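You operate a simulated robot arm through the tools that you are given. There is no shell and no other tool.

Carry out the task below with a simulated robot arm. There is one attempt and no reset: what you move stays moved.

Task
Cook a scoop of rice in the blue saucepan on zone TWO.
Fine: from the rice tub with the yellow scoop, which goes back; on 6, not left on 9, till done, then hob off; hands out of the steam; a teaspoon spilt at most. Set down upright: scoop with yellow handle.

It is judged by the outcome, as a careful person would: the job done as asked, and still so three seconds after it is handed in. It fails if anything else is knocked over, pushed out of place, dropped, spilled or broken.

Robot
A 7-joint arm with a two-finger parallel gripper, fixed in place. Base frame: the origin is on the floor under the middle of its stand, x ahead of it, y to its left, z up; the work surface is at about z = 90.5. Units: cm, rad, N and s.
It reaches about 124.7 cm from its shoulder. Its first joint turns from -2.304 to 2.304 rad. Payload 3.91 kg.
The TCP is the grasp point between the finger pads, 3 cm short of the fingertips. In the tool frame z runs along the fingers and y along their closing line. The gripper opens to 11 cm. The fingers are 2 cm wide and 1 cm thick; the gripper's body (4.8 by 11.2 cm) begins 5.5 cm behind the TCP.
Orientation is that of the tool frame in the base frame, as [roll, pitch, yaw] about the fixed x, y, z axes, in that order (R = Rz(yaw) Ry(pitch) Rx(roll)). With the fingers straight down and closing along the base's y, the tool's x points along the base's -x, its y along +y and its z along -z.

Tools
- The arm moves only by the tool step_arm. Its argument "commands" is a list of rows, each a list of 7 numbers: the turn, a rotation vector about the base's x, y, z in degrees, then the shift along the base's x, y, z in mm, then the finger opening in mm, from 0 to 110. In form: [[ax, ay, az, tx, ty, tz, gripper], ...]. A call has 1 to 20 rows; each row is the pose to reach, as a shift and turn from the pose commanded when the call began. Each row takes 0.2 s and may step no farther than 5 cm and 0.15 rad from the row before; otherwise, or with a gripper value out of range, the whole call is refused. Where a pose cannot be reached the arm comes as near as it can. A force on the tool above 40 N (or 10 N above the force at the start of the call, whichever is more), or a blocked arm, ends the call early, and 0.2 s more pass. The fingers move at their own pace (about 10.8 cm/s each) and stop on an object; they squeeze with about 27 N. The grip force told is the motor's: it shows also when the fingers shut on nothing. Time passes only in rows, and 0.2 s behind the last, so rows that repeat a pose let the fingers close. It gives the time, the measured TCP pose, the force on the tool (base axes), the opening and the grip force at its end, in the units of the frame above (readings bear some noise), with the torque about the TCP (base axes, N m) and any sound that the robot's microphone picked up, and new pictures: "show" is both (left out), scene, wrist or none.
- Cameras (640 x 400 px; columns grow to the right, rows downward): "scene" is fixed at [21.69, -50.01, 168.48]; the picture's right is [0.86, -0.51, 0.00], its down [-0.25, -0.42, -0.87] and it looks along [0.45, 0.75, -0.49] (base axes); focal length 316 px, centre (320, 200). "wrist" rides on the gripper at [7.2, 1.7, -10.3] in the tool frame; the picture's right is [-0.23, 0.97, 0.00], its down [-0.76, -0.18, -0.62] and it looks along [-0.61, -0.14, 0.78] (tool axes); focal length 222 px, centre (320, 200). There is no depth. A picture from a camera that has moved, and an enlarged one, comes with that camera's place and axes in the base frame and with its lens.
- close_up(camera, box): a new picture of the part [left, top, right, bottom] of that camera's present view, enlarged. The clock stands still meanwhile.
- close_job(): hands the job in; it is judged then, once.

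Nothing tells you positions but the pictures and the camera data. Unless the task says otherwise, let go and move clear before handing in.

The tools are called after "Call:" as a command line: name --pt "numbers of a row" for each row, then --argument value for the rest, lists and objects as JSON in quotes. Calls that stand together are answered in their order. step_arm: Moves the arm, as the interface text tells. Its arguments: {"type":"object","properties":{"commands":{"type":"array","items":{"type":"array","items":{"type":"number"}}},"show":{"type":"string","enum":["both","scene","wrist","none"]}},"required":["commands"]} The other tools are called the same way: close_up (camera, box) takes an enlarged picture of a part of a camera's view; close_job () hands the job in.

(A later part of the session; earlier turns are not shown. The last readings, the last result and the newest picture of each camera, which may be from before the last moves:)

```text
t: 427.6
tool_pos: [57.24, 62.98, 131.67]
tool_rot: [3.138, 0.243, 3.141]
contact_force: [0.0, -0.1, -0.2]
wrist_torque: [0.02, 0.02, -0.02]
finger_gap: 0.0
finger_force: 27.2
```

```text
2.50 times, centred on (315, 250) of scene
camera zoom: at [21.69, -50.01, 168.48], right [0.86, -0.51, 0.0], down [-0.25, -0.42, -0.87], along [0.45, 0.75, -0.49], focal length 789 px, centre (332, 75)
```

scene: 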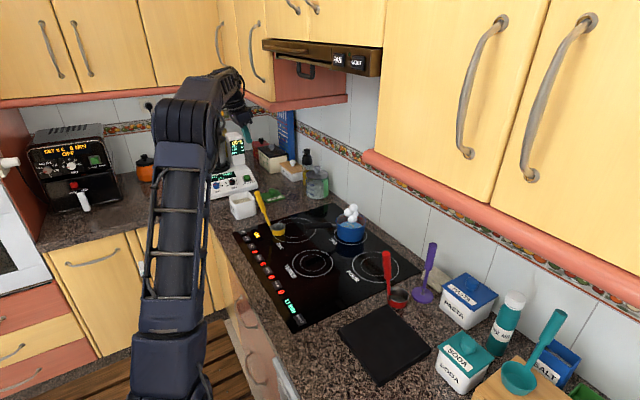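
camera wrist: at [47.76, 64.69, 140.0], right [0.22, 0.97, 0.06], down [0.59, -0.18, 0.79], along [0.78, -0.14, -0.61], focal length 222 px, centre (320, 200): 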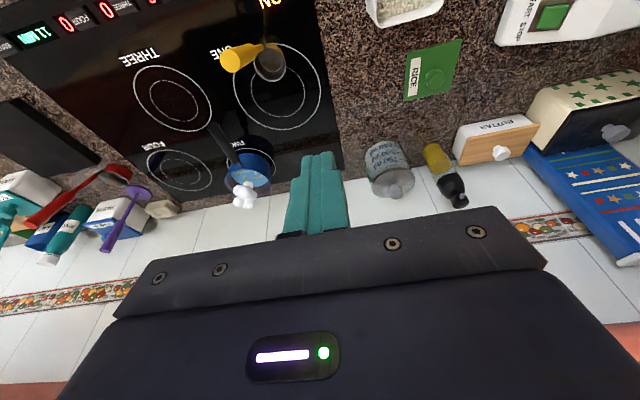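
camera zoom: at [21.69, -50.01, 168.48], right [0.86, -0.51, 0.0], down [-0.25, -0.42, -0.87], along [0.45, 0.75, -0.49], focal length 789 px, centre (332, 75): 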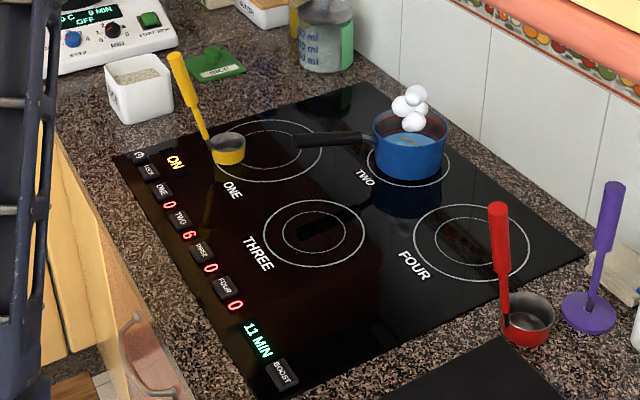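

Call:
step_arm --pt "0 0 0 0 0 0 0" --pt "0 0 0 0 0 0 0" --pt "0 0 0 0 0 0 0" --pt "0 0 0 0 0 0 0" --pt "0 0 0 0 0 0 0" --pt "0 0 0 0 0 0 0" --pt "0 0 0 0 0 0 0" --pt "0 0 0 0 0 0 0" --pt "0 0 0 0 0 0 0" --pt "0 0 0 0 0 0 0" --pt "0 0 0 0 0 0 0" --pt "0 0 0 0 0 0 0" --pt "0 0 0 0 0 0 0" --pt "0 0 0 0 0 0 0" --pt "0 0 0 0 0 0 0" --pt "0 0 0 0 0 0 0" --pt "0 0 0 0 0 0 0" --pt "0 0 0 0 0 0 0" --pt "0 0 0 0 0 0 0" --pt "0 0 0 0 0 0 0" --show "none"

Call:
step_arm --pt "0 0 0 0 0 0 0" --pt "0 0 0 0 0 0 0" --pt "0 0 0 0 0 0 0" --pt "0 0 0 0 0 0 0" --pt "0 0 0 0 0 0 0" --pt "0 0 0 0 0 0 0" --pt "0 0 0 0 0 0 0" --pt "0 0 0 0 0 0 0" --pt "0 0 0 0 0 0 0" --pt "0 0 0 0 0 0 0" --pt "0 0 0 0 0 0 0" --pt "0 0 0 0 0 0 0" --pt "0 0 0 0 0 0 0" --pt "0 0 0 0 0 0 0" --pt "0 0 0 0 0 0 0" --pt "0 0 0 0 0 0 0" --pt "0 0 0 0 0 0 0" --pt "0 0 0 0 0 0 0" --pt "0 0 0 0 0 0 0" --pt "0 0 0 0 0 0 0" --show "none"

Call:
step_arm --pt "0 0 0 0 0 0 0" --pt "0 0 0 0 0 0 0" --pt "0 0 0 0 0 0 0" --pt "0 0 0 0 0 0 0" --pt "0 0 0 0 0 0 0" --pt "0 0 0 0 0 0 0" --pt "0 0 0 0 0 0 0" --pt "0 0 0 0 0 0 0" --pt "0 0 0 0 0 0 0" --pt "0 0 0 0 0 0 0" --pt "0 0 0 0 0 0 0" --pt "0 0 0 0 0 0 0" --pt "0 0 0 0 0 0 0" --pt "0 0 0 0 0 0 0" --pt "0 0 0 0 0 0 0" --pt "0 0 0 0 0 0 0" --pt "0 0 0 0 0 0 0" --pt "0 0 0 0 0 0 0" --pt "0 0 0 0 0 0 0" --pt "0 0 0 0 0 0 0" --show "none"

Call:
step_arm --pt "0 0 0 0 0 0 0" --pt "0 0 0 0 0 0 0" --pt "0 0 0 0 0 0 0" --pt "0 0 0 0 0 0 0" --pt "0 0 0 0 0 0 0" --pt "0 0 0 0 0 0 0" --pt "0 0 0 0 0 0 0" --pt "0 0 0 0 0 0 0" --pt "0 0 0 0 0 0 0" --pt "0 0 0 0 0 0 0" --pt "0 0 0 0 0 0 0" --pt "0 0 0 0 0 0 0" --pt "0 0 0 0 0 0 0" --pt "0 0 0 0 0 0 0" --pt "0 0 0 0 0 0 0" --pt "0 0 0 0 0 0 0" --pt "0 0 0 0 0 0 0" --pt "0 0 0 0 0 0 0" --pt "0 0 0 0 0 0 0" --pt "0 0 0 0 0 0 0" --show "none"

Call:
step_arm --pt "0 0 0 0 0 0 0" --pt "0 0 0 0 0 0 0" --pt "0 0 0 0 0 0 0" --pt "0 0 0 0 0 0 0" --pt "0 0 0 0 0 0 0" --pt "0 0 0 0 0 0 0" --pt "0 0 0 0 0 0 0" --pt "0 0 0 0 0 0 0" --pt "0 0 0 0 0 0 0" --pt "0 0 0 0 0 0 0" --pt "0 0 0 0 0 0 0" --pt "0 0 0 0 0 0 0" --pt "0 0 0 0 0 0 0" --pt "0 0 0 0 0 0 0" --pt "0 0 0 0 0 0 0" --pt "0 0 0 0 0 0 0" --pt "0 0 0 0 0 0 0" --pt "0 0 0 0 0 0 0" --pt "0 0 0 0 0 0 0" --pt "0 0 0 0 0 0 0" --show "none"

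Call:
step_arm --pt "0 0 0 0 0 0 0" --pt "0 0 0 0 0 0 0" --pt "0 0 0 0 0 0 0" --pt "0 0 0 0 0 0 0" --pt "0 0 0 0 0 0 0" --pt "0 0 0 0 0 0 0" --pt "0 0 0 0 0 0 0" --pt "0 0 0 0 0 0 0" --pt "0 0 0 0 0 0 0" --pt "0 0 0 0 0 0 0" --pt "0 0 0 0 0 0 0" --pt "0 0 0 0 0 0 0" --pt "0 0 0 0 0 0 0" --pt "0 0 0 0 0 0 0" --pt "0 0 0 0 0 0 0" --pt "0 0 0 0 0 0 0" --pt "0 0 0 0 0 0 0" --pt "0 0 0 0 0 0 0" --pt "0 0 0 0 0 0 0" --pt "0 0 0 0 0 0 0" --show "none"

Call:
step_arm --pt "0 0 0 0 0 0 0" --pt "0 0 0 0 0 0 0" --pt "0 0 0 0 0 0 0" --pt "0 0 0 0 0 0 0" --pt "0 0 0 0 0 0 0" --pt "0 0 0 0 0 0 0" --pt "0 0 0 0 0 0 0" --pt "0 0 0 0 0 0 0" --pt "0 0 0 0 0 0 0" --pt "0 0 0 0 0 0 0" --pt "0 0 0 0 0 0 0" --pt "0 0 0 0 0 0 0" --pt "0 0 0 0 0 0 0" --pt "0 0 0 0 0 0 0" --pt "0 0 0 0 0 0 0" --pt "0 0 0 0 0 0 0" --pt "0 0 0 0 0 0 0" --pt "0 0 0 0 0 0 0" --pt "0 0 0 0 0 0 0" --pt "0 0 0 0 0 0 0" --show "none"

Call:
step_arm --pt "0 0 0 0 0 0 0" --pt "0 0 0 0 0 0 0" --pt "0 0 0 0 0 0 0" --pt "0 0 0 0 0 0 0" --pt "0 0 0 0 0 0 0" --pt "0 0 0 0 0 0 0" --pt "0 0 0 0 0 0 0" --pt "0 0 0 0 0 0 0" --pt "0 0 0 0 0 0 0" --pt "0 0 0 0 0 0 0" --pt "0 0 0 0 0 0 0" --pt "0 0 0 0 0 0 0" --pt "0 0 0 0 0 0 0" --pt "0 0 0 0 0 0 0" --pt "0 0 0 0 0 0 0" --pt "0 0 0 0 0 0 0" --pt "0 0 0 0 0 0 0" --pt "0 0 0 0 0 0 0" --pt "0 0 0 0 0 0 0" --pt "0 0 0 0 0 0 0" --show "none"

Call:
close_up --camera "wrist" --box '[225, 140, 280, 200]'

Call:
close_up --camera "scene" --box '[230, 170, 400, 330]'

```text
t: 431.8
tool_pos: [57.13, 62.96, 131.71]
tool_rot: [3.139, 0.242, -3.142]
contact_force: [0.4, 0.1, -0.7]
wrist_torque: [-0.01, -0.02, 0.02]
finger_gap: 0.02
finger_force: 27.1
```

```text
t: 436.0
tool_pos: [57.23, 63.02, 131.72]
tool_rot: [3.139, 0.243, -3.141]
contact_force: [-0.2, -0.3, 0.3]
wrist_torque: [0.02, 0.03, 0.01]
finger_gap: 0.0
finger_force: 27.0
```

```text
t: 440.2
tool_pos: [57.28, 63.0, 131.83]
tool_rot: [3.137, 0.243, 3.141]
contact_force: [0.2, 0.1, -0.3]
wrist_torque: [0.0, 0.03, -0.03]
finger_gap: 0.01
finger_force: 26.9
```

```text
t: 444.4
tool_pos: [57.21, 62.96, 131.68]
tool_rot: [3.138, 0.243, 3.141]
contact_force: [-0.2, 0.4, -0.2]
wrist_torque: [-0.01, 0.01, -0.01]
finger_gap: 0.0
finger_force: 26.8
```

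```text
t: 448.6
tool_pos: [57.27, 63.09, 131.83]
tool_rot: [3.138, 0.243, -3.141]
contact_force: [0.3, -0.5, 0.3]
wrist_torque: [0.0, -0.02, -0.02]
finger_gap: 0.01
finger_force: 27.2
```

```text
t: 452.8
tool_pos: [57.22, 62.98, 131.79]
tool_rot: [3.137, 0.243, 3.14]
contact_force: [-0.4, -0.5, 0.2]
wrist_torque: [0.01, 0.01, 0.03]
finger_gap: 0.02
finger_force: 26.9
```

```text
t: 457.0
tool_pos: [57.21, 63.0, 131.72]
tool_rot: [3.138, 0.243, -3.14]
contact_force: [-0.8, 0.1, -1.2]
wrist_torque: [0.0, 0.01, 0.01]
finger_gap: 0.02
finger_force: 27.0
```

```text
t: 461.2
tool_pos: [57.29, 63.05, 131.77]
tool_rot: [3.14, 0.242, -3.141]
contact_force: [0.5, 0.4, -0.5]
wrist_torque: [0.0, -0.03, -0.04]
finger_gap: 0.0
finger_force: 27.1
```

```text
6.67 times, centred on (252, 170) of wrist
camera zoom: at [47.76, 64.68, 139.99], right [0.22, 0.97, 0.06], down [0.59, -0.18, 0.79], along [0.78, -0.14, -0.61], focal length 1481 px, centre (770, 400)
```

zoom: 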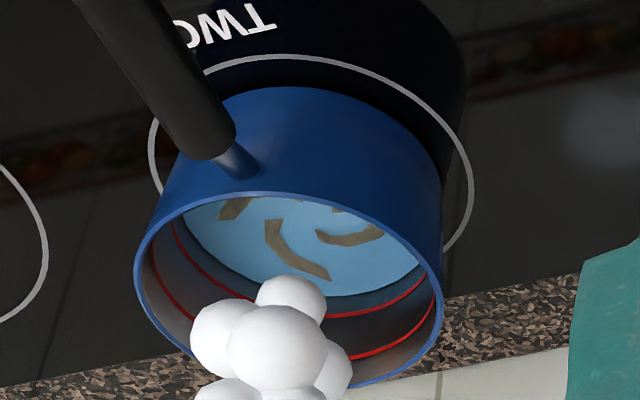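

```text
2.50 times, centred on (315, 250) of scene
camera zoom: at [21.69, -50.01, 168.48], right [0.86, -0.51, 0.0], down [-0.25, -0.42, -0.87], along [0.45, 0.75, -0.49], focal length 789 px, centre (332, 75)
```

zoom: 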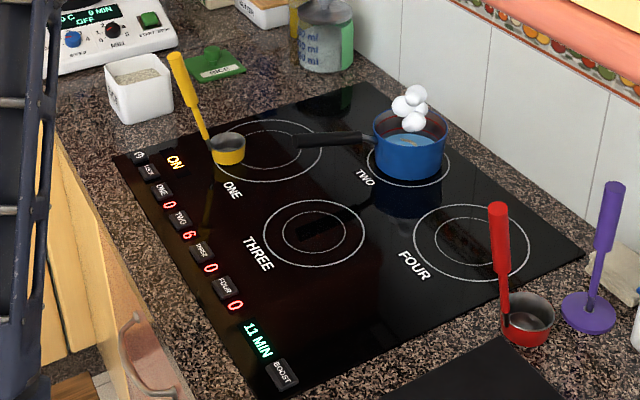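

Call:
step_arm --pt "0 0 0 0 0 0 0" --pt "0 0 0 0 0 0 0" --pt "0 0 0 0 0 0 0" --pt "0 0 0 0 0 0 0" --pt "0 0 0 0 0 0 0" --pt "0 0 0 0 0 0 0" --pt "0 0 0 0 0 0 0" --pt "0 0 0 0 0 0 0" --pt "0 0 0 0 0 0 0" --pt "0 0 0 0 0 0 0" --pt "0 0 0 0 0 0 0" --pt "0 0 0 0 0 0 0" --pt "0 0 0 0 0 0 0" --pt "0 0 0 0 0 0 0" --pt "0 0 0 0 0 0 0" --pt "0 0 0 0 0 0 0" --pt "0 0 0 0 0 0 0" --pt "0 0 0 0 0 0 0" --pt "0 0 0 0 0 0 0" --pt "0 0 0 0 0 0 0" --show "none"

Call:
step_arm --pt "0 0 0 0 0 0 0" --pt "0 0 0 0 0 0 0" --pt "0 0 0 0 0 0 0" --pt "0 0 0 0 0 0 0" --pt "0 0 0 0 0 0 0" --pt "0 0 0 0 0 0 0" --pt "0 0 0 0 0 0 0" --pt "0 0 0 0 0 0 0" --pt "0 0 0 0 0 0 0" --pt "0 0 0 0 0 0 0" --pt "0 0 0 0 0 0 0" --pt "0 0 0 0 0 0 0" --pt "0 0 0 0 0 0 0" --pt "0 0 0 0 0 0 0" --pt "0 0 0 0 0 0 0" --pt "0 0 0 0 0 0 0" --pt "0 0 0 0 0 0 0" --pt "0 0 0 0 0 0 0" --pt "0 0 0 0 0 0 0" --pt "0 0 0 0 0 0 0" --show "none"

Call:
step_arm --pt "0 0 0 0 0 0 0" --pt "0 0 0 0 0 0 0" --pt "0 0 0 0 0 0 0" --pt "0 0 0 0 0 0 0" --pt "0 0 0 0 0 0 0" --pt "0 0 0 0 0 0 0" --pt "0 0 0 0 0 0 0" --pt "0 0 0 0 0 0 0" --pt "0 0 0 0 0 0 0" --pt "0 0 0 0 0 0 0" --pt "0 0 0 0 0 0 0" --pt "0 0 0 0 0 0 0" --pt "0 0 0 0 0 0 0" --pt "0 0 0 0 0 0 0" --pt "0 0 0 0 0 0 0" --pt "0 0 0 0 0 0 0" --pt "0 0 0 0 0 0 0" --pt "0 0 0 0 0 0 0" --pt "0 0 0 0 0 0 0" --pt "0 0 0 0 0 0 0" --show "none"

Call:
step_arm --pt "0 0 0 0 0 0 0" --pt "0 0 0 0 0 0 0" --pt "0 0 0 0 0 0 0" --pt "0 0 0 0 0 0 0" --pt "0 0 0 0 0 0 0" --pt "0 0 0 0 0 0 0" --pt "0 0 0 0 0 0 0" --pt "0 0 0 0 0 0 0" --pt "0 0 0 0 0 0 0" --pt "0 0 0 0 0 0 0" --pt "0 0 0 0 0 0 0" --pt "0 0 0 0 0 0 0" --pt "0 0 0 0 0 0 0" --pt "0 0 0 0 0 0 0" --pt "0 0 0 0 0 0 0" --pt "0 0 0 0 0 0 0" --pt "0 0 0 0 0 0 0" --pt "0 0 0 0 0 0 0" --pt "0 0 0 0 0 0 0" --pt "0 0 0 0 0 0 0" --show "none"

Call:
step_arm --pt "0 0 0 0 0 0 0" --pt "0 0 0 0 0 0 0" --pt "0 0 0 0 0 0 0" --pt "0 0 0 0 0 0 0" --pt "0 0 0 0 0 0 0" --pt "0 0 0 0 0 0 0" --pt "0 0 0 0 0 0 0" --pt "0 0 0 0 0 0 0" --pt "0 0 0 0 0 0 0" --pt "0 0 0 0 0 0 0" --pt "0 0 0 0 0 0 0" --pt "0 0 0 0 0 0 0" --pt "0 0 0 0 0 0 0" --pt "0 0 0 0 0 0 0" --pt "0 0 0 0 0 0 0" --pt "0 0 0 0 0 0 0" --pt "0 0 0 0 0 0 0" --pt "0 0 0 0 0 0 0" --pt "0 0 0 0 0 0 0" --pt "0 0 0 0 0 0 0" --show "none"

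Call:
step_arm --pt "0 0 0 0 0 0 0" --pt "0 0 0 0 0 0 0" --pt "0 0 0 0 0 0 0" --pt "0 0 0 0 0 0 0" --pt "0 0 0 0 0 0 0" --pt "0 0 0 0 0 0 0" --pt "0 0 0 0 0 0 0" --pt "0 0 0 0 0 0 0" --pt "0 0 0 0 0 0 0" --pt "0 0 0 0 0 0 0" --pt "0 0 0 0 0 0 0" --pt "0 0 0 0 0 0 0" --pt "0 0 0 0 0 0 0" --pt "0 0 0 0 0 0 0" --pt "0 0 0 0 0 0 0" --pt "0 0 0 0 0 0 0" --pt "0 0 0 0 0 0 0" --pt "0 0 0 0 0 0 0" --pt "0 0 0 0 0 0 0" --pt "0 0 0 0 0 0 0" --show "none"

Call:
step_arm --pt "0 0 0 0 0 0 0" --pt "0 0 0 0 0 0 0" --pt "0 0 0 0 0 0 0" --pt "0 0 0 0 0 0 0" --pt "0 0 0 0 0 0 0" --pt "0 0 0 0 0 0 0" --pt "0 0 0 0 0 0 0" --pt "0 0 0 0 0 0 0" --pt "0 0 0 0 0 0 0" --pt "0 0 0 0 0 0 0" --pt "0 0 0 0 0 0 0" --pt "0 0 0 0 0 0 0" --pt "0 0 0 0 0 0 0" --pt "0 0 0 0 0 0 0" --pt "0 0 0 0 0 0 0" --pt "0 0 0 0 0 0 0" --pt "0 0 0 0 0 0 0" --pt "0 0 0 0 0 0 0" --pt "0 0 0 0 0 0 0" --pt "0 0 0 0 0 0 0" --show "none"

Call:
step_arm --pt "0 0 0 0 0 0 0" --pt "0 0 0 0 0 0 0" --pt "0 0 0 0 0 0 0" --pt "0 0 0 0 0 0 0" --pt "0 0 0 0 0 0 0" --pt "0 0 0 0 0 0 0" --pt "0 0 0 0 0 0 0" --pt "0 0 0 0 0 0 0" --pt "0 0 0 0 0 0 0" --pt "0 0 0 0 0 0 0" --pt "0 0 0 0 0 0 0" --pt "0 0 0 0 0 0 0" --pt "0 0 0 0 0 0 0" --pt "0 0 0 0 0 0 0" --pt "0 0 0 0 0 0 0" --pt "0 0 0 0 0 0 0" --pt "0 0 0 0 0 0 0" --pt "0 0 0 0 0 0 0" --pt "0 0 0 0 0 0 0" --pt "0 0 0 0 0 0 0" --show "none"

Call:
close_up --camera "wrist" --box '[225, 140, 280, 200]'

Call:
close_up --camera "scene" --box '[230, 170, 400, 330]'

```text
t: 465.4
tool_pos: [57.24, 63.04, 131.75]
tool_rot: [3.137, 0.243, 3.141]
contact_force: [0.3, 0.3, 0.1]
wrist_torque: [0.03, 0.02, 0.0]
finger_gap: 0.0
finger_force: 26.7
```

```text
t: 469.6
tool_pos: [57.16, 62.94, 131.75]
tool_rot: [3.138, 0.243, -3.141]
contact_force: [0.5, -0.4, 0.6]
wrist_torque: [-0.02, -0.02, -0.03]
finger_gap: 0.0
finger_force: 27.3
```

```text
t: 473.8
tool_pos: [57.12, 62.91, 131.75]
tool_rot: [3.138, 0.243, -3.141]
contact_force: [0.4, -0.1, 0.5]
wrist_torque: [0.01, 0.01, 0.01]
finger_gap: 0.0
finger_force: 26.5
```

```text
t: 478.0
tool_pos: [57.31, 63.04, 131.71]
tool_rot: [3.139, 0.24, 3.139]
contact_force: [-0.2, -0.6, 0.4]
wrist_torque: [0.03, -0.03, -0.03]
finger_gap: 0.01
finger_force: 27.4
```

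```text
t: 482.2
tool_pos: [57.24, 63.02, 131.63]
tool_rot: [3.138, 0.245, -3.141]
contact_force: [-0.2, -0.6, -0.4]
wrist_torque: [-0.03, 0.0, -0.03]
finger_gap: 0.0
finger_force: 27.4
```

```text
t: 486.4
tool_pos: [57.26, 62.98, 131.79]
tool_rot: [3.139, 0.243, -3.141]
contact_force: [-0.2, -0.2, 0.1]
wrist_torque: [-0.02, 0.05, 0.01]
finger_gap: 0.0
finger_force: 26.8
```

```text
t: 490.6
tool_pos: [57.28, 62.98, 131.63]
tool_rot: [3.139, 0.243, -3.141]
contact_force: [0.4, -0.2, -0.2]
wrist_torque: [-0.02, 0.04, 0.01]
finger_gap: 0.0
finger_force: 27.2
```

```text
t: 494.8
tool_pos: [57.23, 62.98, 131.65]
tool_rot: [3.14, 0.243, 3.142]
contact_force: [0.2, -0.1, 0.9]
wrist_torque: [0.02, -0.02, 0.03]
finger_gap: 0.02
finger_force: 27.0
```

```text
6.67 times, centred on (252, 170) of wrist
camera zoom: at [47.76, 64.67, 139.99], right [0.22, 0.97, 0.06], down [0.59, -0.18, 0.79], along [0.78, -0.14, -0.61], focal length 1481 px, centre (770, 400)
```

zoom: 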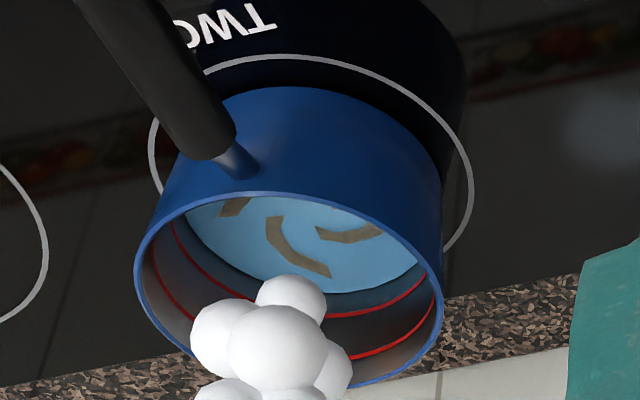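

```text
2.50 times, centred on (315, 250) of scene
camera zoom: at [21.69, -50.01, 168.48], right [0.86, -0.51, 0.0], down [-0.25, -0.42, -0.87], along [0.45, 0.75, -0.49], focal length 789 px, centre (332, 75)
```

zoom: 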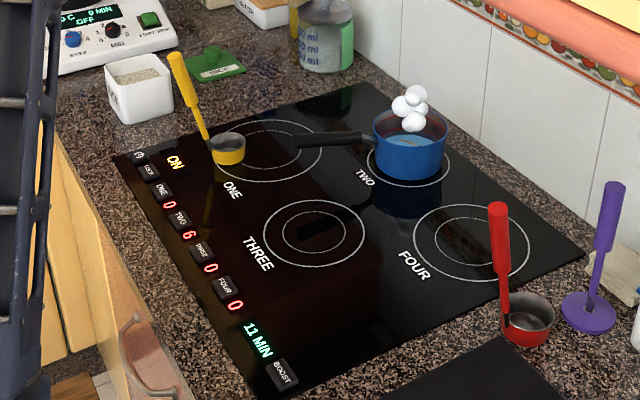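

Call:
step_arm --pt "0 0 0 0 0 0 0" --pt "0 0 0 0 0 0 0" --pt "0 0 0 0 0 0 0" --pt "0 0 0 0 0 0 0" --pt "0 0 0 0 0 0 0" --pt "0 0 0 0 0 0 0" --pt "0 0 0 0 0 0 0" --pt "0 0 0 0 0 0 0" --pt "0 0 0 0 0 0 0" --pt "0 0 0 0 0 0 0" --pt "0 0 0 0 0 0 0" --pt "0 0 0 0 0 0 0" --pt "0 0 0 0 0 0 0" --pt "0 0 0 0 0 0 0" --pt "0 0 0 0 0 0 0" --pt "0 0 0 0 0 0 0" --pt "0 0 0 0 0 0 0" --pt "0 0 0 0 0 0 0" --pt "0 0 0 0 0 0 0" --pt "0 0 0 0 0 0 0" --show "none"

Call:
step_arm --pt "0 0 0 0 0 0 0" --pt "0 0 0 0 0 0 0" --pt "0 0 0 0 0 0 0" --pt "0 0 0 0 0 0 0" --pt "0 0 0 0 0 0 0" --pt "0 0 0 0 0 0 0" --pt "0 0 0 0 0 0 0" --pt "0 0 0 0 0 0 0" --pt "0 0 0 0 0 0 0" --pt "0 0 0 0 0 0 0" --pt "0 0 0 0 0 0 0" --pt "0 0 0 0 0 0 0" --pt "0 0 0 0 0 0 0" --pt "0 0 0 0 0 0 0" --pt "0 0 0 0 0 0 0" --pt "0 0 0 0 0 0 0" --pt "0 0 0 0 0 0 0" --pt "0 0 0 0 0 0 0" --pt "0 0 0 0 0 0 0" --pt "0 0 0 0 0 0 0" --show "none"

Call:
step_arm --pt "0 0 0 0 0 0 0" --pt "0 0 0 0 0 0 0" --pt "0 0 0 0 0 0 0" --pt "0 0 0 0 0 0 0" --pt "0 0 0 0 0 0 0" --pt "0 0 0 0 0 0 0" --pt "0 0 0 0 0 0 0" --pt "0 0 0 0 0 0 0" --pt "0 0 0 0 0 0 0" --pt "0 0 0 0 0 0 0" --pt "0 0 0 0 0 0 0" --pt "0 0 0 0 0 0 0" --pt "0 0 0 0 0 0 0" --pt "0 0 0 0 0 0 0" --pt "0 0 0 0 0 0 0" --pt "0 0 0 0 0 0 0" --pt "0 0 0 0 0 0 0" --pt "0 0 0 0 0 0 0" --pt "0 0 0 0 0 0 0" --pt "0 0 0 0 0 0 0" --show "none"

Call:
step_arm --pt "0 0 0 0 0 0 0" --pt "0 0 0 0 0 0 0" --pt "0 0 0 0 0 0 0" --pt "0 0 0 0 0 0 0" --pt "0 0 0 0 0 0 0" --pt "0 0 0 0 0 0 0" --pt "0 0 0 0 0 0 0" --pt "0 0 0 0 0 0 0" --pt "0 0 0 0 0 0 0" --pt "0 0 0 0 0 0 0" --pt "0 0 0 0 0 0 0" --pt "0 0 0 0 0 0 0" --pt "0 0 0 0 0 0 0" --pt "0 0 0 0 0 0 0" --pt "0 0 0 0 0 0 0" --pt "0 0 0 0 0 0 0" --pt "0 0 0 0 0 0 0" --pt "0 0 0 0 0 0 0" --pt "0 0 0 0 0 0 0" --pt "0 0 0 0 0 0 0" --show "none"

Call:
step_arm --pt "0 0 0 0 0 0 0" --pt "0 0 0 0 0 0 0" --pt "0 0 0 0 0 0 0" --pt "0 0 0 0 0 0 0" --pt "0 0 0 0 0 0 0" --pt "0 0 0 0 0 0 0" --pt "0 0 0 0 0 0 0" --pt "0 0 0 0 0 0 0" --pt "0 0 0 0 0 0 0" --pt "0 0 0 0 0 0 0" --pt "0 0 0 0 0 0 0" --pt "0 0 0 0 0 0 0" --pt "0 0 0 0 0 0 0" --pt "0 0 0 0 0 0 0" --pt "0 0 0 0 0 0 0" --pt "0 0 0 0 0 0 0" --pt "0 0 0 0 0 0 0" --pt "0 0 0 0 0 0 0" --pt "0 0 0 0 0 0 0" --pt "0 0 0 0 0 0 0" --show "none"

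Call:
step_arm --pt "0 0 0 0 0 0 0" --pt "0 0 0 0 0 0 0" --pt "0 0 0 0 0 0 0" --pt "0 0 0 0 0 0 0" --pt "0 0 0 0 0 0 0" --pt "0 0 0 0 0 0 0" --pt "0 0 0 0 0 0 0" --pt "0 0 0 0 0 0 0" --pt "0 0 0 0 0 0 0" --pt "0 0 0 0 0 0 0" --pt "0 0 0 0 0 0 0" --pt "0 0 0 0 0 0 0" --pt "0 0 0 0 0 0 0" --pt "0 0 0 0 0 0 0" --pt "0 0 0 0 0 0 0" --pt "0 0 0 0 0 0 0" --pt "0 0 0 0 0 0 0" --pt "0 0 0 0 0 0 0" --pt "0 0 0 0 0 0 0" --pt "0 0 0 0 0 0 0" --show "none"

Call:
step_arm --pt "0 0 0 0 0 0 0" --pt "0 0 0 0 0 0 0" --pt "0 0 0 0 0 0 0" --pt "0 0 0 0 0 0 0" --pt "0 0 0 0 0 0 0" --pt "0 0 0 0 0 0 0" --pt "0 0 0 0 0 0 0" --pt "0 0 0 0 0 0 0" --pt "0 0 0 0 0 0 0" --pt "0 0 0 0 0 0 0" --pt "0 0 0 0 0 0 0" --pt "0 0 0 0 0 0 0" --pt "0 0 0 0 0 0 0" --pt "0 0 0 0 0 0 0" --pt "0 0 0 0 0 0 0" --pt "0 0 0 0 0 0 0" --pt "0 0 0 0 0 0 0" --pt "0 0 0 0 0 0 0" --pt "0 0 0 0 0 0 0" --pt "0 0 0 0 0 0 0" --show "none"

Call:
step_arm --pt "0 0 0 0 0 0 0" --pt "0 0 0 0 0 0 0" --pt "0 0 0 0 0 0 0" --pt "0 0 0 0 0 0 0" --pt "0 0 0 0 0 0 0" --pt "0 0 0 0 0 0 0" --pt "0 0 0 0 0 0 0" --pt "0 0 0 0 0 0 0" --pt "0 0 0 0 0 0 0" --pt "0 0 0 0 0 0 0" --pt "0 0 0 0 0 0 0" --pt "0 0 0 0 0 0 0" --pt "0 0 0 0 0 0 0" --pt "0 0 0 0 0 0 0" --pt "0 0 0 0 0 0 0" --pt "0 0 0 0 0 0 0" --pt "0 0 0 0 0 0 0" --pt "0 0 0 0 0 0 0" --pt "0 0 0 0 0 0 0" --pt "0 0 0 0 0 0 0" --show "none"

Call:
close_up --camera "wrist" --box '[225, 140, 280, 200]'

Call:
close_up --camera "scene" --box '[230, 170, 400, 330]'

```text
t: 499.0
tool_pos: [57.31, 62.92, 131.74]
tool_rot: [3.139, 0.244, 3.141]
contact_force: [0.2, 0.9, 0.0]
wrist_torque: [-0.03, 0.01, -0.04]
finger_gap: 0.0
finger_force: 27.2
```

```text
t: 503.2
tool_pos: [57.14, 62.9, 131.77]
tool_rot: [3.138, 0.243, -3.142]
contact_force: [-0.1, -0.3, -0.3]
wrist_torque: [0.0, -0.02, 0.02]
finger_gap: 0.0
finger_force: 26.7
```

```text
t: 507.4
tool_pos: [57.25, 62.92, 131.74]
tool_rot: [3.139, 0.242, 3.141]
contact_force: [-0.7, 0.3, 0.4]
wrist_torque: [-0.01, -0.02, -0.03]
finger_gap: 0.0
finger_force: 27.1
```

```text
t: 511.6
tool_pos: [57.28, 62.9, 131.77]
tool_rot: [3.137, 0.242, 3.141]
contact_force: [0.2, -0.4, 0.2]
wrist_torque: [-0.01, 0.0, 0.02]
finger_gap: 0.03
finger_force: 27.4
```

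```text
t: 515.8
tool_pos: [57.09, 63.01, 131.7]
tool_rot: [3.138, 0.241, 3.141]
contact_force: [-0.5, -0.9, 0.7]
wrist_torque: [0.02, 0.0, 0.01]
finger_gap: 0.0
finger_force: 27.1
```

```text
t: 520.0
tool_pos: [57.12, 62.97, 131.76]
tool_rot: [3.139, 0.244, -3.141]
contact_force: [1.0, -0.8, 0.0]
wrist_torque: [-0.01, 0.01, 0.03]
finger_gap: 0.0
finger_force: 27.0
```

```text
t: 524.2
tool_pos: [57.34, 62.92, 131.72]
tool_rot: [3.139, 0.242, -3.141]
contact_force: [0.6, -0.7, 0.6]
wrist_torque: [0.01, 0.02, 0.0]
finger_gap: 0.0
finger_force: 27.1
```

```text
t: 528.4
tool_pos: [57.14, 62.97, 131.76]
tool_rot: [3.138, 0.243, 3.141]
contact_force: [-0.3, 0.5, 0.2]
wrist_torque: [0.03, -0.01, 0.0]
finger_gap: 0.0
finger_force: 26.7
```

```text
6.67 times, centred on (252, 170) of wrist
camera zoom: at [47.76, 64.67, 139.99], right [0.22, 0.97, 0.06], down [0.59, -0.18, 0.79], along [0.78, -0.14, -0.61], focal length 1481 px, centre (770, 400)
```

zoom: 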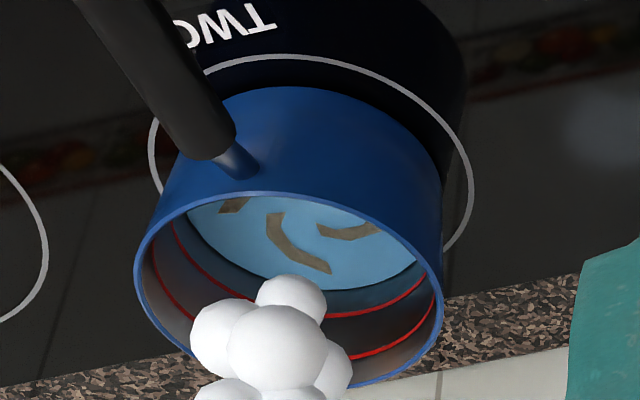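

```text
2.50 times, centred on (315, 250) of scene
camera zoom: at [21.69, -50.01, 168.48], right [0.86, -0.51, 0.0], down [-0.25, -0.42, -0.87], along [0.45, 0.75, -0.49], focal length 789 px, centre (332, 75)
```

zoom: 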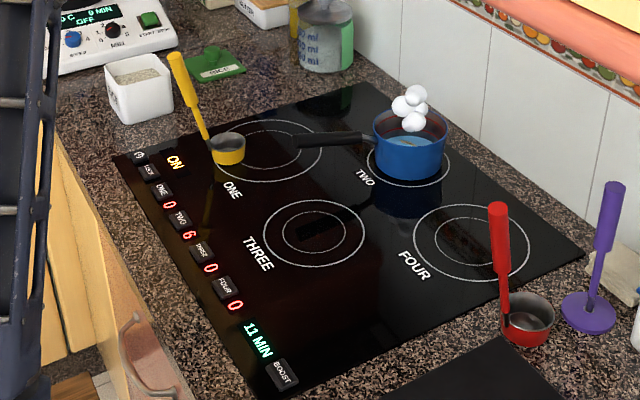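

The water is at about z = 92.6 and should last past the 11-minute mark at around t ≈ 720–730. I'll continue the simmer.

Call:
step_arm --pt "0 0 0 0 0 0 0" --pt "0 0 0 0 0 0 0" --pt "0 0 0 0 0 0 0" --pt "0 0 0 0 0 0 0" --pt "0 0 0 0 0 0 0" --pt "0 0 0 0 0 0 0" --pt "0 0 0 0 0 0 0" --pt "0 0 0 0 0 0 0" --pt "0 0 0 0 0 0 0" --pt "0 0 0 0 0 0 0" --pt "0 0 0 0 0 0 0" --pt "0 0 0 0 0 0 0" --pt "0 0 0 0 0 0 0" --pt "0 0 0 0 0 0 0" --pt "0 0 0 0 0 0 0" --pt "0 0 0 0 0 0 0" --pt "0 0 0 0 0 0 0" --pt "0 0 0 0 0 0 0" --pt "0 0 0 0 0 0 0" --pt "0 0 0 0 0 0 0" --show "none"

Call:
step_arm --pt "0 0 0 0 0 0 0" --pt "0 0 0 0 0 0 0" --pt "0 0 0 0 0 0 0" --pt "0 0 0 0 0 0 0" --pt "0 0 0 0 0 0 0" --pt "0 0 0 0 0 0 0" --pt "0 0 0 0 0 0 0" --pt "0 0 0 0 0 0 0" --pt "0 0 0 0 0 0 0" --pt "0 0 0 0 0 0 0" --pt "0 0 0 0 0 0 0" --pt "0 0 0 0 0 0 0" --pt "0 0 0 0 0 0 0" --pt "0 0 0 0 0 0 0" --pt "0 0 0 0 0 0 0" --pt "0 0 0 0 0 0 0" --pt "0 0 0 0 0 0 0" --pt "0 0 0 0 0 0 0" --pt "0 0 0 0 0 0 0" --pt "0 0 0 0 0 0 0" --show "none"

Call:
step_arm --pt "0 0 0 0 0 0 0" --pt "0 0 0 0 0 0 0" --pt "0 0 0 0 0 0 0" --pt "0 0 0 0 0 0 0" --pt "0 0 0 0 0 0 0" --pt "0 0 0 0 0 0 0" --pt "0 0 0 0 0 0 0" --pt "0 0 0 0 0 0 0" --pt "0 0 0 0 0 0 0" --pt "0 0 0 0 0 0 0" --pt "0 0 0 0 0 0 0" --pt "0 0 0 0 0 0 0" --pt "0 0 0 0 0 0 0" --pt "0 0 0 0 0 0 0" --pt "0 0 0 0 0 0 0" --pt "0 0 0 0 0 0 0" --pt "0 0 0 0 0 0 0" --pt "0 0 0 0 0 0 0" --pt "0 0 0 0 0 0 0" --pt "0 0 0 0 0 0 0" --show "none"

Call:
step_arm --pt "0 0 0 0 0 0 0" --pt "0 0 0 0 0 0 0" --pt "0 0 0 0 0 0 0" --pt "0 0 0 0 0 0 0" --pt "0 0 0 0 0 0 0" --pt "0 0 0 0 0 0 0" --pt "0 0 0 0 0 0 0" --pt "0 0 0 0 0 0 0" --pt "0 0 0 0 0 0 0" --pt "0 0 0 0 0 0 0" --pt "0 0 0 0 0 0 0" --pt "0 0 0 0 0 0 0" --pt "0 0 0 0 0 0 0" --pt "0 0 0 0 0 0 0" --pt "0 0 0 0 0 0 0" --pt "0 0 0 0 0 0 0" --pt "0 0 0 0 0 0 0" --pt "0 0 0 0 0 0 0" --pt "0 0 0 0 0 0 0" --pt "0 0 0 0 0 0 0" --show "none"

Call:
step_arm --pt "0 0 0 0 0 0 0" --pt "0 0 0 0 0 0 0" --pt "0 0 0 0 0 0 0" --pt "0 0 0 0 0 0 0" --pt "0 0 0 0 0 0 0" --pt "0 0 0 0 0 0 0" --pt "0 0 0 0 0 0 0" --pt "0 0 0 0 0 0 0" --pt "0 0 0 0 0 0 0" --pt "0 0 0 0 0 0 0" --pt "0 0 0 0 0 0 0" --pt "0 0 0 0 0 0 0" --pt "0 0 0 0 0 0 0" --pt "0 0 0 0 0 0 0" --pt "0 0 0 0 0 0 0" --pt "0 0 0 0 0 0 0" --pt "0 0 0 0 0 0 0" --pt "0 0 0 0 0 0 0" --pt "0 0 0 0 0 0 0" --pt "0 0 0 0 0 0 0" --show "none"

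Call:
step_arm --pt "0 0 0 0 0 0 0" --pt "0 0 0 0 0 0 0" --pt "0 0 0 0 0 0 0" --pt "0 0 0 0 0 0 0" --pt "0 0 0 0 0 0 0" --pt "0 0 0 0 0 0 0" --pt "0 0 0 0 0 0 0" --pt "0 0 0 0 0 0 0" --pt "0 0 0 0 0 0 0" --pt "0 0 0 0 0 0 0" --pt "0 0 0 0 0 0 0" --pt "0 0 0 0 0 0 0" --pt "0 0 0 0 0 0 0" --pt "0 0 0 0 0 0 0" --pt "0 0 0 0 0 0 0" --pt "0 0 0 0 0 0 0" --pt "0 0 0 0 0 0 0" --pt "0 0 0 0 0 0 0" --pt "0 0 0 0 0 0 0" --pt "0 0 0 0 0 0 0" --show "none"

Call:
step_arm --pt "0 0 0 0 0 0 0" --pt "0 0 0 0 0 0 0" --pt "0 0 0 0 0 0 0" --pt "0 0 0 0 0 0 0" --pt "0 0 0 0 0 0 0" --pt "0 0 0 0 0 0 0" --pt "0 0 0 0 0 0 0" --pt "0 0 0 0 0 0 0" --pt "0 0 0 0 0 0 0" --pt "0 0 0 0 0 0 0" --pt "0 0 0 0 0 0 0" --pt "0 0 0 0 0 0 0" --pt "0 0 0 0 0 0 0" --pt "0 0 0 0 0 0 0" --pt "0 0 0 0 0 0 0" --pt "0 0 0 0 0 0 0" --pt "0 0 0 0 0 0 0" --pt "0 0 0 0 0 0 0" --pt "0 0 0 0 0 0 0" --pt "0 0 0 0 0 0 0" --show "none"

Call:
step_arm --pt "0 0 0 0 0 0 0" --pt "0 0 0 0 0 0 0" --pt "0 0 0 0 0 0 0" --pt "0 0 0 0 0 0 0" --pt "0 0 0 0 0 0 0" --pt "0 0 0 0 0 0 0" --pt "0 0 0 0 0 0 0" --pt "0 0 0 0 0 0 0" --pt "0 0 0 0 0 0 0" --pt "0 0 0 0 0 0 0" --pt "0 0 0 0 0 0 0" --pt "0 0 0 0 0 0 0" --pt "0 0 0 0 0 0 0" --pt "0 0 0 0 0 0 0" --pt "0 0 0 0 0 0 0" --pt "0 0 0 0 0 0 0" --pt "0 0 0 0 0 0 0" --pt "0 0 0 0 0 0 0" --pt "0 0 0 0 0 0 0" --pt "0 0 0 0 0 0 0" --show "none"

Call:
close_up --camera "wrist" --box '[225, 140, 280, 200]'

Call:
close_up --camera "scene" --box '[230, 170, 400, 330]'

```text
t: 532.6
tool_pos: [57.29, 62.93, 131.78]
tool_rot: [3.138, 0.242, -3.14]
contact_force: [-1.1, -0.1, 0.2]
wrist_torque: [0.04, 0.03, 0.0]
finger_gap: 0.0
finger_force: 26.9
```

```text
t: 536.8
tool_pos: [57.22, 62.97, 131.75]
tool_rot: [3.139, 0.241, -3.14]
contact_force: [0.0, -0.3, -0.5]
wrist_torque: [0.01, 0.01, -0.02]
finger_gap: 0.03
finger_force: 26.7
```

```text
t: 541.0
tool_pos: [57.3, 62.9, 131.71]
tool_rot: [3.138, 0.242, -3.141]
contact_force: [0.5, -0.2, 0.5]
wrist_torque: [0.03, 0.01, -0.06]
finger_gap: 0.01
finger_force: 27.4
```

```text
t: 545.2
tool_pos: [57.18, 63.13, 131.77]
tool_rot: [3.137, 0.242, -3.141]
contact_force: [0.4, -0.5, -0.2]
wrist_torque: [-0.01, 0.02, 0.02]
finger_gap: 0.02
finger_force: 27.7
```

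```text
t: 549.4
tool_pos: [57.22, 62.99, 131.74]
tool_rot: [3.137, 0.243, -3.141]
contact_force: [0.7, 0.3, -0.3]
wrist_torque: [0.0, -0.04, 0.0]
finger_gap: 0.0
finger_force: 26.7
```

```text
t: 553.6
tool_pos: [57.25, 63.0, 131.68]
tool_rot: [3.14, 0.243, -3.141]
contact_force: [-0.4, -0.3, -1.8]
wrist_torque: [0.02, 0.0, -0.01]
finger_gap: 0.02
finger_force: 27.0
```

```text
t: 557.8
tool_pos: [57.26, 62.89, 131.67]
tool_rot: [3.137, 0.244, -3.14]
contact_force: [-0.2, 0.0, 0.2]
wrist_torque: [0.01, -0.03, 0.03]
finger_gap: 0.01
finger_force: 26.8
```

```text
t: 562.0
tool_pos: [57.32, 62.97, 131.68]
tool_rot: [3.139, 0.242, -3.141]
contact_force: [0.8, -1.2, 0.3]
wrist_torque: [-0.03, -0.02, 0.03]
finger_gap: 0.0
finger_force: 27.1
```

```text
6.67 times, centred on (252, 170) of wrist
camera zoom: at [47.76, 64.67, 139.99], right [0.22, 0.97, 0.06], down [0.59, -0.18, 0.79], along [0.78, -0.14, -0.61], focal length 1481 px, centre (770, 400)
```

zoom: 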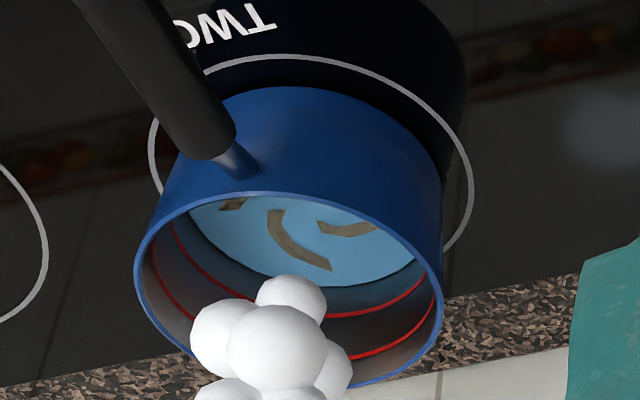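

```text
2.50 times, centred on (315, 250) of scene
camera zoom: at [21.69, -50.01, 168.48], right [0.86, -0.51, 0.0], down [-0.25, -0.42, -0.87], along [0.45, 0.75, -0.49], focal length 789 px, centre (332, 75)
```

zoom: 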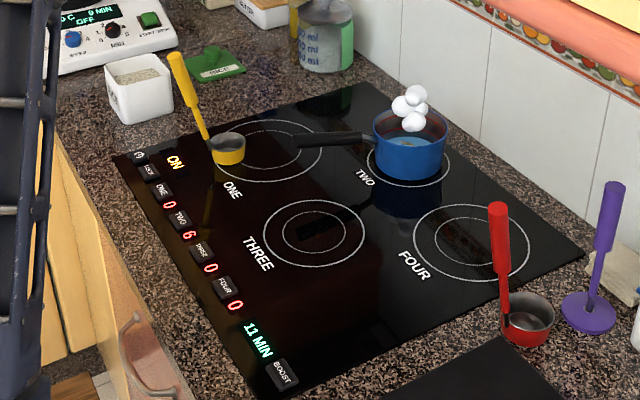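

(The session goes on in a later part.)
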